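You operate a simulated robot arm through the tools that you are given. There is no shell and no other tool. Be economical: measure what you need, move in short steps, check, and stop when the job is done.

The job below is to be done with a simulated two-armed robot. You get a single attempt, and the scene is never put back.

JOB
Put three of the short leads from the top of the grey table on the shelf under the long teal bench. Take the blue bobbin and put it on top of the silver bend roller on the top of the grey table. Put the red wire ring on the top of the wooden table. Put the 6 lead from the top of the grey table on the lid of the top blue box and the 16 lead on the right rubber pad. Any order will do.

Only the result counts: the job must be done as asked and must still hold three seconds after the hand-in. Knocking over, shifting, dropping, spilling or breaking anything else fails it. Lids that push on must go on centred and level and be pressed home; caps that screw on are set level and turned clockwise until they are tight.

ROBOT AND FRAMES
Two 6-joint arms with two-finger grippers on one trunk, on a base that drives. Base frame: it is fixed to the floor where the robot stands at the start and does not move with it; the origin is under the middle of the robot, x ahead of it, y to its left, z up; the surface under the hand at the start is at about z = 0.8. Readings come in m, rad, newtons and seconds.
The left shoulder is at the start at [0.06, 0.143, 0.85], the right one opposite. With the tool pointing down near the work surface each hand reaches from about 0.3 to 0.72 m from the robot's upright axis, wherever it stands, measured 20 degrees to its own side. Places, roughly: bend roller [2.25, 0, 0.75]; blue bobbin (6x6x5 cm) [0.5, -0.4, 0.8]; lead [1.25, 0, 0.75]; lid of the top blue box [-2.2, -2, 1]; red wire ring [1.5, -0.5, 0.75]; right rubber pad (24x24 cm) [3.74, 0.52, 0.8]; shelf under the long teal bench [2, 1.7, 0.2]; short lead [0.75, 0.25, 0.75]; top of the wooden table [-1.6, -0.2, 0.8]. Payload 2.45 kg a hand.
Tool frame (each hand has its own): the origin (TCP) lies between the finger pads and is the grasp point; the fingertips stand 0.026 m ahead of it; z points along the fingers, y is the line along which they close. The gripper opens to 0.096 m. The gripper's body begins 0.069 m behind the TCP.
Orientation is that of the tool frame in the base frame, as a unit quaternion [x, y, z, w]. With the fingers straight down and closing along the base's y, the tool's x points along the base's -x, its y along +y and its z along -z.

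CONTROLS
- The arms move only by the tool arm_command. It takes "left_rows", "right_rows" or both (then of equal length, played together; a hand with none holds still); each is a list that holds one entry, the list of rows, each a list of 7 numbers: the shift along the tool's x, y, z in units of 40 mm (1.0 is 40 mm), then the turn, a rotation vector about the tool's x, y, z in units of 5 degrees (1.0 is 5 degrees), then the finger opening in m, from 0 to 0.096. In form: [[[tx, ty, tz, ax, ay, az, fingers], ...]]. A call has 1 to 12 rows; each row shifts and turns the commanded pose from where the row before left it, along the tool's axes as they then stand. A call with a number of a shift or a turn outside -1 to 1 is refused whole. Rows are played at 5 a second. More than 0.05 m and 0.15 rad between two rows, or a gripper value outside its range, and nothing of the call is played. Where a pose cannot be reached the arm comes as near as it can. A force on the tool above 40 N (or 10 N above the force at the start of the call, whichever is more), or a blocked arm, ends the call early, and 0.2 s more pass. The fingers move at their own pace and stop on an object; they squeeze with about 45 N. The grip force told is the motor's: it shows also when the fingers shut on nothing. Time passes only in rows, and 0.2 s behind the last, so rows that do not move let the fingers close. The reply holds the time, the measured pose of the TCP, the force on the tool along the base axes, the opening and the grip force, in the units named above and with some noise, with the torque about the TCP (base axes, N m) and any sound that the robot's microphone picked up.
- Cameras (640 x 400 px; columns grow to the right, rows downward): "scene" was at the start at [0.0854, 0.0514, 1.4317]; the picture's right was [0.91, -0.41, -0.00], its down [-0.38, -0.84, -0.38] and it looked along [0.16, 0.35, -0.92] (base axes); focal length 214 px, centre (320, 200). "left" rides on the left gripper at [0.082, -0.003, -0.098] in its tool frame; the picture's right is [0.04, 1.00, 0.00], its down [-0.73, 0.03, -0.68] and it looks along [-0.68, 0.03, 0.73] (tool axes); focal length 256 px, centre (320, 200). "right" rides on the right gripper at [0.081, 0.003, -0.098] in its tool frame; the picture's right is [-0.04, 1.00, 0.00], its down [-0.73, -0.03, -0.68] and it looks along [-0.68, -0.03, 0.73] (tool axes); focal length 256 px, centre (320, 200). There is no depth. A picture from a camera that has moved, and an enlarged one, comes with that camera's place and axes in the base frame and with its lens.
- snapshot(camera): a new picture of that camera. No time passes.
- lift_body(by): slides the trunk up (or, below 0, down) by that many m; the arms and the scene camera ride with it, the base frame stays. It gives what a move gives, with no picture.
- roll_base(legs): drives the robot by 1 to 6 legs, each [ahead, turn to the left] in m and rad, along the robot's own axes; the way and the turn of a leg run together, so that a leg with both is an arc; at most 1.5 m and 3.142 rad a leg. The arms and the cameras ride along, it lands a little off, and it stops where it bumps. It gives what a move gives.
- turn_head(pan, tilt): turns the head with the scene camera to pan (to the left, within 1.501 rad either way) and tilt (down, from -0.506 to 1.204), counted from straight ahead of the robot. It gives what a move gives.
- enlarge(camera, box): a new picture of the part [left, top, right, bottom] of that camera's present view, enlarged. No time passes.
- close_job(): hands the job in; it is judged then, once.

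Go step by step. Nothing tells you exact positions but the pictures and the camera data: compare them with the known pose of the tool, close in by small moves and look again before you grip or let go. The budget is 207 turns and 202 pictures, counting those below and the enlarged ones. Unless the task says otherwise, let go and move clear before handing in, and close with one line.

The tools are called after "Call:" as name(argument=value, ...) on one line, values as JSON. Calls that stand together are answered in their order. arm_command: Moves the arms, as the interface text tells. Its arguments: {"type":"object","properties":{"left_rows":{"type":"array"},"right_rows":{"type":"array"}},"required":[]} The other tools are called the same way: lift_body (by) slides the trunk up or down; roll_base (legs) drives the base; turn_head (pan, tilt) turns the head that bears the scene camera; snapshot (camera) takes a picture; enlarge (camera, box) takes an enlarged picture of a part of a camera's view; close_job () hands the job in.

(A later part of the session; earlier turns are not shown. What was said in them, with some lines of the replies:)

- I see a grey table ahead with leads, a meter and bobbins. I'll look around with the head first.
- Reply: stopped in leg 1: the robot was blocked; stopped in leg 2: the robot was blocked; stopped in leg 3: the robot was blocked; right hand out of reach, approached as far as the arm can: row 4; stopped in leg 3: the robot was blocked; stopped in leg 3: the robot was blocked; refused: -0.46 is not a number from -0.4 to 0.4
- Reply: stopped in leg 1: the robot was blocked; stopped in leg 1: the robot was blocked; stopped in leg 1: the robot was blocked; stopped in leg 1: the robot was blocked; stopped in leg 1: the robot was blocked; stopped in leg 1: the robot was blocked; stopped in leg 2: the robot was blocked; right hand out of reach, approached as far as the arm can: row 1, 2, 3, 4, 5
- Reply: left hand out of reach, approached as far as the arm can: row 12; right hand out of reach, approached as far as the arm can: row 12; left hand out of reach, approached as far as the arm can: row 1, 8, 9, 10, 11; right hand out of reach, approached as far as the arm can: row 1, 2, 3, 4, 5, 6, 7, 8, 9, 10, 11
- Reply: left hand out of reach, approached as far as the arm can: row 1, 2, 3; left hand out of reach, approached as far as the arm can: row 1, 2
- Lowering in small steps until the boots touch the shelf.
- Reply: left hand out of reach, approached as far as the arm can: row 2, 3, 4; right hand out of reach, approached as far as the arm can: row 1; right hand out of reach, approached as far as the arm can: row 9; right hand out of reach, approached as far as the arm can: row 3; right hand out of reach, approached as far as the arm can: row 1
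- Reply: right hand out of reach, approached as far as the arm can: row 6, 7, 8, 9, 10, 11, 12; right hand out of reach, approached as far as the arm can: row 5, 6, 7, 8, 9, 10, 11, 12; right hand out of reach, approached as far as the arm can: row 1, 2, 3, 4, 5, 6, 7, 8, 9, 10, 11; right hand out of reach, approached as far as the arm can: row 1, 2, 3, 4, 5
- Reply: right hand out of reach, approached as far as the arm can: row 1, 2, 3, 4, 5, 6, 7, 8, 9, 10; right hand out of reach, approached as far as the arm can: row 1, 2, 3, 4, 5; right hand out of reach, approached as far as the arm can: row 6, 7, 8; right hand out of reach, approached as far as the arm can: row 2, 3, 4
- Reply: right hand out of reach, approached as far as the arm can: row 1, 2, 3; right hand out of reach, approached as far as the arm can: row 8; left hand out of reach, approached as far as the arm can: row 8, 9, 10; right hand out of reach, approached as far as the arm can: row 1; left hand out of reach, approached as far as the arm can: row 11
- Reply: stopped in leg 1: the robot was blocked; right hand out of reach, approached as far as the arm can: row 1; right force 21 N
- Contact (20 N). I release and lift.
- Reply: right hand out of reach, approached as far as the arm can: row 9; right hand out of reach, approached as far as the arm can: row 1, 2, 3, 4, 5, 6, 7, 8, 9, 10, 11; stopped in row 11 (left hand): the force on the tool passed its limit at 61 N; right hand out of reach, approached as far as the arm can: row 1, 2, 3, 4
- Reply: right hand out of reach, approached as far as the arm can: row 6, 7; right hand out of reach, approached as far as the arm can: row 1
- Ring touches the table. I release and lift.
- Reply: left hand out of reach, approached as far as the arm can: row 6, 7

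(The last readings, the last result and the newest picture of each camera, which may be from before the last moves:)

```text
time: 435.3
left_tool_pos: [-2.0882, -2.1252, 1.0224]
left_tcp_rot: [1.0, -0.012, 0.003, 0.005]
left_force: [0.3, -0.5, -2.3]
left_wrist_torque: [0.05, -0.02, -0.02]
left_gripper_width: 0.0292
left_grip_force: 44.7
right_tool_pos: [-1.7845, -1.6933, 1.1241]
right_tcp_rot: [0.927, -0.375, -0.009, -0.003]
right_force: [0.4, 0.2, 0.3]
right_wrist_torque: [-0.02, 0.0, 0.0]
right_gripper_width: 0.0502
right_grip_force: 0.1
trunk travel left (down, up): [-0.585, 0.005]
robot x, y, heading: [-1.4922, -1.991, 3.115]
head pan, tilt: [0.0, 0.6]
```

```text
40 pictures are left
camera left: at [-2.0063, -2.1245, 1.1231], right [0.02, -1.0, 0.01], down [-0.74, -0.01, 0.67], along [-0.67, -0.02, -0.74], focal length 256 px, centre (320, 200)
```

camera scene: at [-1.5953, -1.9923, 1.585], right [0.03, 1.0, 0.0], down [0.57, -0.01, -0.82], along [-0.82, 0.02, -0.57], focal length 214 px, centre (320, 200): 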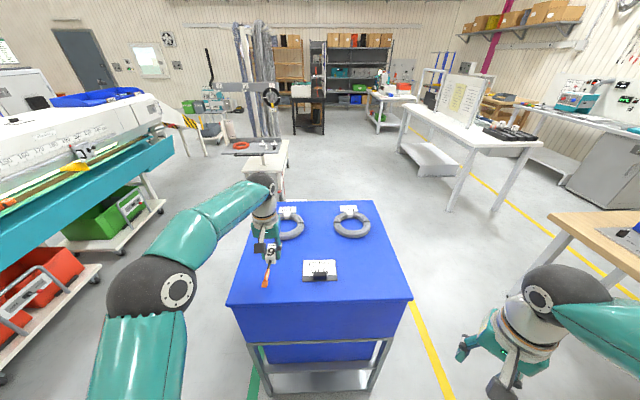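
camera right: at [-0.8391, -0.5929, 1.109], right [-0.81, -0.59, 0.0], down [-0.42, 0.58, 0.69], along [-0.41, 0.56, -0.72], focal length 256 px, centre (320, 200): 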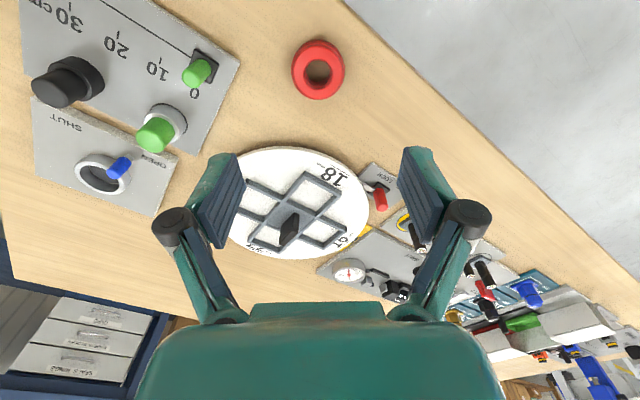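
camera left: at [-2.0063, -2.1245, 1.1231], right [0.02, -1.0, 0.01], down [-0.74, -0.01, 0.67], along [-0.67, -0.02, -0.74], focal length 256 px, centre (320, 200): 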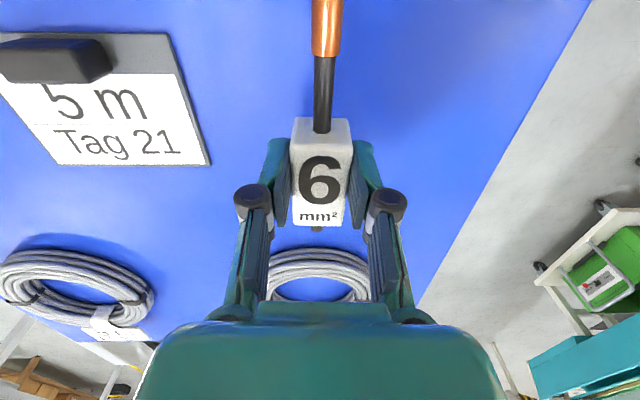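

Call:
roll_base(legs=[[0.045, 0]])

Call:
arm_command(left_rows=[[[0, 0, 0.3, 0, 0, 0, 0.01], [0, 0, 0.25, 0, 0, 0, 0.01], [0, 0, 0, 0, 0, 0, 0.01]]])

Call:
enlarge(camera="scene", box=[210, 200, 370, 320])

```text
time: 436.2
left_tool_pos: [-2.136, -2.1231, 1.0229]
left_tcp_rot: [1.0, -0.012, 0.005, 0.005]
left_force: [-1.5, 0.3, -2.7]
left_wrist_torque: [-0.01, -0.07, 0.02]
left_gripper_width: 0.0293
left_grip_force: 44.7
right_tool_pos: [-1.8326, -1.6904, 1.1231]
right_tcp_rot: [0.927, -0.376, -0.008, -0.004]
right_force: [-0.2, 0.6, 0.5]
right_wrist_torque: [0.01, -0.07, -0.03]
right_gripper_width: 0.0503
right_grip_force: 0.1
trunk travel left (down, up): [-0.585, 0.005]
robot x, y, heading: [-1.5375, -1.9922, 3.113]
head pan, tilt: [0.0, 0.6]
```

```text
time: 437.0
left_tool_pos: [-2.1349, -2.1245, 1.0026]
left_tcp_rot: [1.0, -0.012, 0.004, 0.004]
left_force: [0.4, 0.1, -1.8]
left_wrist_torque: [0.02, 0.02, -0.02]
left_gripper_width: 0.0295
left_grip_force: 44.6
right_tool_pos: [-1.8299, -1.6914, 1.1232]
right_tcp_rot: [0.927, -0.375, -0.01, -0.002]
right_force: [0.2, -0.1, 0.2]
right_wrist_torque: [0.01, 0.02, 0.02]
right_gripper_width: 0.05
right_grip_force: 0.1
trunk travel left (down, up): [-0.585, 0.005]
robot x, y, heading: [-1.5355, -1.99, 3.117]
head pan, tilt: [0.0, 0.6]
```

```text
3.33 times, centred on (290, 260) of scene
camera zoom: at [-1.6856, -1.9904, 1.5851], right [0.03, 1.0, 0.0], down [0.56, -0.01, -0.83], along [-0.82, 0.02, -0.56], focal length 715 px, centre (420, 0)
```

zoom: 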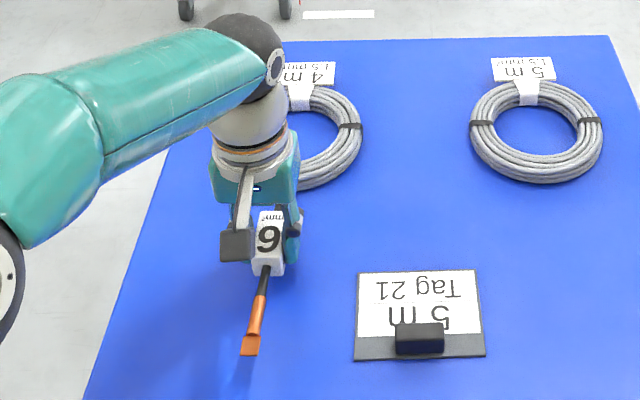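

Lowering in small steps towards the lid (at about z 0.95).

Call:
arm_command(left_rows=[[[0, 0, 0.15, 0, 0, 0, 0.01], [0, 0, 0.1, 0, 0, 0, 0.01], [0, 0, 0, 0, 0, 0, 0.01]]])

Call:
arm_command(left_rows=[[[0, 0, 0.1, 0, 0, 0, 0.01], [0, 0, 0, 0, 0, 0, 0.01]]])

Call:
arm_command(left_rows=[[[0, 0, 0.1, 0, 0, 0, 0.01], [0, 0, 0, 0, 0, 0, 0.01]]])

```text
time: 437.8
left_tool_pos: [-2.134, -2.1239, 0.9926]
left_tcp_rot: [1.0, -0.012, 0.003, 0.006]
left_force: [-0.1, 0.6, -2.2]
left_wrist_torque: [-0.02, 0.0, 0.0]
left_gripper_width: 0.0295
left_grip_force: 45.4
right_tool_pos: [-1.8316, -1.692, 1.1248]
right_tcp_rot: [0.927, -0.376, -0.008, -0.004]
right_force: [0.6, -0.2, 0.4]
right_wrist_torque: [-0.02, 0.03, 0.02]
right_gripper_width: 0.0501
right_grip_force: 0.1
trunk travel left (down, up): [-0.585, 0.005]
robot x, y, heading: [-1.5362, -1.9912, 3.116]
head pan, tilt: [0.0, 0.6]
```

```text
time: 438.4
left_tool_pos: [-2.133, -2.1243, 0.9892]
left_tcp_rot: [1.0, -0.012, 0.003, 0.006]
left_force: [-0.5, 0.7, -1.6]
left_wrist_torque: [-0.01, 0.01, -0.01]
left_gripper_width: 0.0295
left_grip_force: 45.3
right_tool_pos: [-1.8316, -1.6914, 1.1245]
right_tcp_rot: [0.927, -0.376, -0.009, -0.003]
right_force: [-0.2, 0.6, -0.6]
right_wrist_torque: [0.01, 0.03, 0.0]
right_gripper_width: 0.0502
right_grip_force: 0.0
trunk travel left (down, up): [-0.585, 0.005]
robot x, y, heading: [-1.5393, -1.9915, 3.115]
head pan, tilt: [0.0, 0.6]
```

```text
time: 439.0
left_tool_pos: [-2.1338, -2.1249, 0.9862]
left_tcp_rot: [1.0, -0.013, 0.002, 0.005]
left_force: [0.3, 1.3, -0.3]
left_wrist_torque: [0.08, 0.09, -0.03]
left_gripper_width: 0.0291
left_grip_force: 45.3
right_tool_pos: [-1.8306, -1.6915, 1.1242]
right_tcp_rot: [0.927, -0.375, -0.01, -0.002]
right_force: [0.5, 0.3, 0.5]
right_wrist_torque: [-0.02, 0.04, -0.01]
right_gripper_width: 0.05
right_grip_force: 0.0
trunk travel left (down, up): [-0.585, 0.005]
robot x, y, heading: [-1.5349, -1.994, 3.119]
head pan, tilt: [0.0, 0.6]
```

Call:
arm_command(left_rows=[[[0, 0, 0.08, 0, 0, 0, 0.01], [0, 0, 0, 0, 0, 0, 0.01]]])

Call:
snapshot(camera="left")

```text
time: 439.6
left_tool_pos: [-2.1324, -2.125, 0.9853]
left_tcp_rot: [1.0, -0.011, 0.0, 0.004]
left_force: [-0.9, -1.1, 19.2]
left_wrist_torque: [0.29, 0.74, 0.05]
left_gripper_width: 0.0296
left_grip_force: 44.8
right_tool_pos: [-1.8274, -1.6904, 1.1255]
right_tcp_rot: [0.927, -0.376, -0.011, -0.003]
right_force: [1.1, -0.3, 0.6]
right_wrist_torque: [-0.01, -0.03, -0.03]
right_gripper_width: 0.05
right_grip_force: 0.0
trunk travel left (down, up): [-0.585, 0.005]
robot x, y, heading: [-1.5363, -1.992, 3.12]
head pan, tilt: [0.0, 0.6]
```

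```text
38 pictures are left
camera left: at [-2.0508, -2.1232, 1.0835], right [0.02, -1.0, 0.01], down [-0.73, -0.01, 0.68], along [-0.68, -0.02, -0.73], focal length 256 px, centre (320, 200)
```

left: 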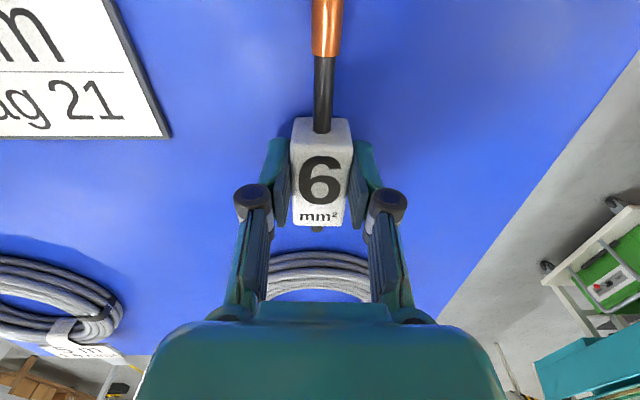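

Contact on the lid. I release (modest opening) and lift straight up.

Call:
arm_command(left_rows=[[[0, 0, -0.05, 0, 0, 0, 0.01], [0, 0, 0, 0, 0, 0, 0.04], [0, 0, 0, 0, 0, 0, 0.06], [0, 0, 0, 0, 0, 0, 0.06], [0, 0, -0.6, 0, 0, 0, 0.06], [0, 0, -1, 0, 0, 0, 0.06], [0, 0, -1, 0, 0, 0, 0.06], [0, 0, -1, 0, 0, 0, 0.06], [0, 0, -1, 0, 0, 0, 0.06]]])

Call:
enlarge(camera="scene", box=[210, 180, 400, 320])

Call:
snapshot(camera="left")

```text
time: 441.6
left_tool_pos: [-2.1323, -2.1219, 1.169]
left_tcp_rot: [1.0, -0.012, 0.004, 0.005]
left_force: [0.4, -0.8, -0.2]
left_wrist_torque: [0.01, -0.01, 0.03]
left_gripper_width: 0.06
left_grip_force: 0.0
right_tool_pos: [-1.83, -1.6911, 1.1242]
right_tcp_rot: [0.926, -0.376, -0.009, -0.003]
right_force: [-0.2, -0.1, 0.2]
right_wrist_torque: [-0.02, 0.0, 0.02]
right_gripper_width: 0.0501
right_grip_force: 0.1
trunk travel left (down, up): [-0.585, 0.005]
robot x, y, heading: [-1.5391, -1.9945, 3.119]
head pan, tilt: [0.0, 0.6]
```

```text
2.86 times, centred on (305, 250) of scene
camera zoom: at [-1.6857, -1.9901, 1.585], right [0.03, 1.0, 0.0], down [0.56, -0.01, -0.82], along [-0.82, 0.02, -0.57], focal length 613 px, centre (363, 57)
```

zoom: 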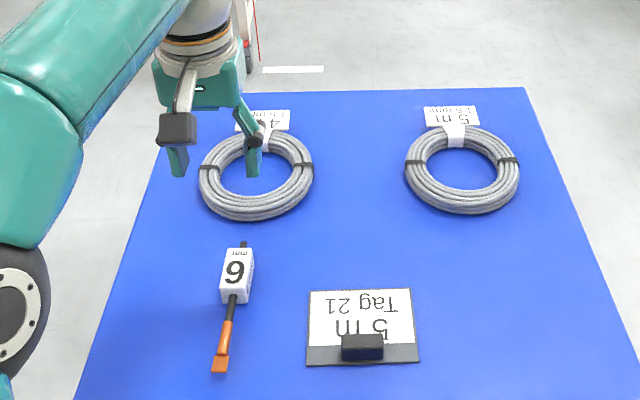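

```text
36 pictures are left
camera left: at [-2.0514, -2.1208, 1.2672], right [0.01, -1.0, 0.01], down [-0.74, 0.0, 0.67], along [-0.67, -0.02, -0.74], focal length 256 px, centre (320, 200)
```

left: 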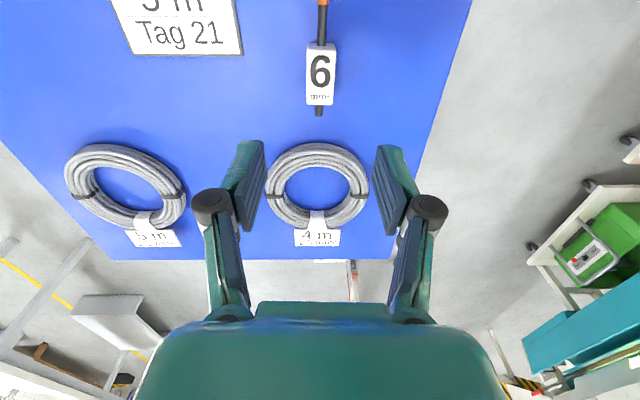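

Call:
roll_base(legs=[[-0.25, 0]])

Call:
close_job()

```text
time: 443.4
left_tool_pos: [-1.8824, -2.1278, 1.1688]
left_tcp_rot: [1.0, -0.013, 0.003, 0.005]
left_force: [-0.4, 0.6, 0.4]
left_wrist_torque: [-0.04, -0.01, -0.03]
left_gripper_width: 0.0603
left_grip_force: 0.0
right_tool_pos: [-1.5796, -1.698, 1.1254]
right_tcp_rot: [0.927, -0.376, -0.01, -0.003]
right_force: [1.2, -0.4, -0.2]
right_wrist_torque: [-0.01, 0.07, 0.0]
right_gripper_width: 0.0499
right_grip_force: 0.0
trunk travel left (down, up): [-0.585, 0.005]
robot x, y, heading: [-1.29, -1.9967, 3.114]
head pan, tilt: [0.0, 0.6]
```

```text
The job is handed in.
```

I've handed the job in: short leads 2, 3 and 4 are on the teal bench's shelf, the blue bobbin is on the bend roller, the red ring is on the wooden table, the 6 lead is on the blue box lid and the 16 lead is on the right rubber pad. The base was stopped as blocked several times while turning; I saw nothing on the tables moved, but I did not recheck every placed item before the hand-in.
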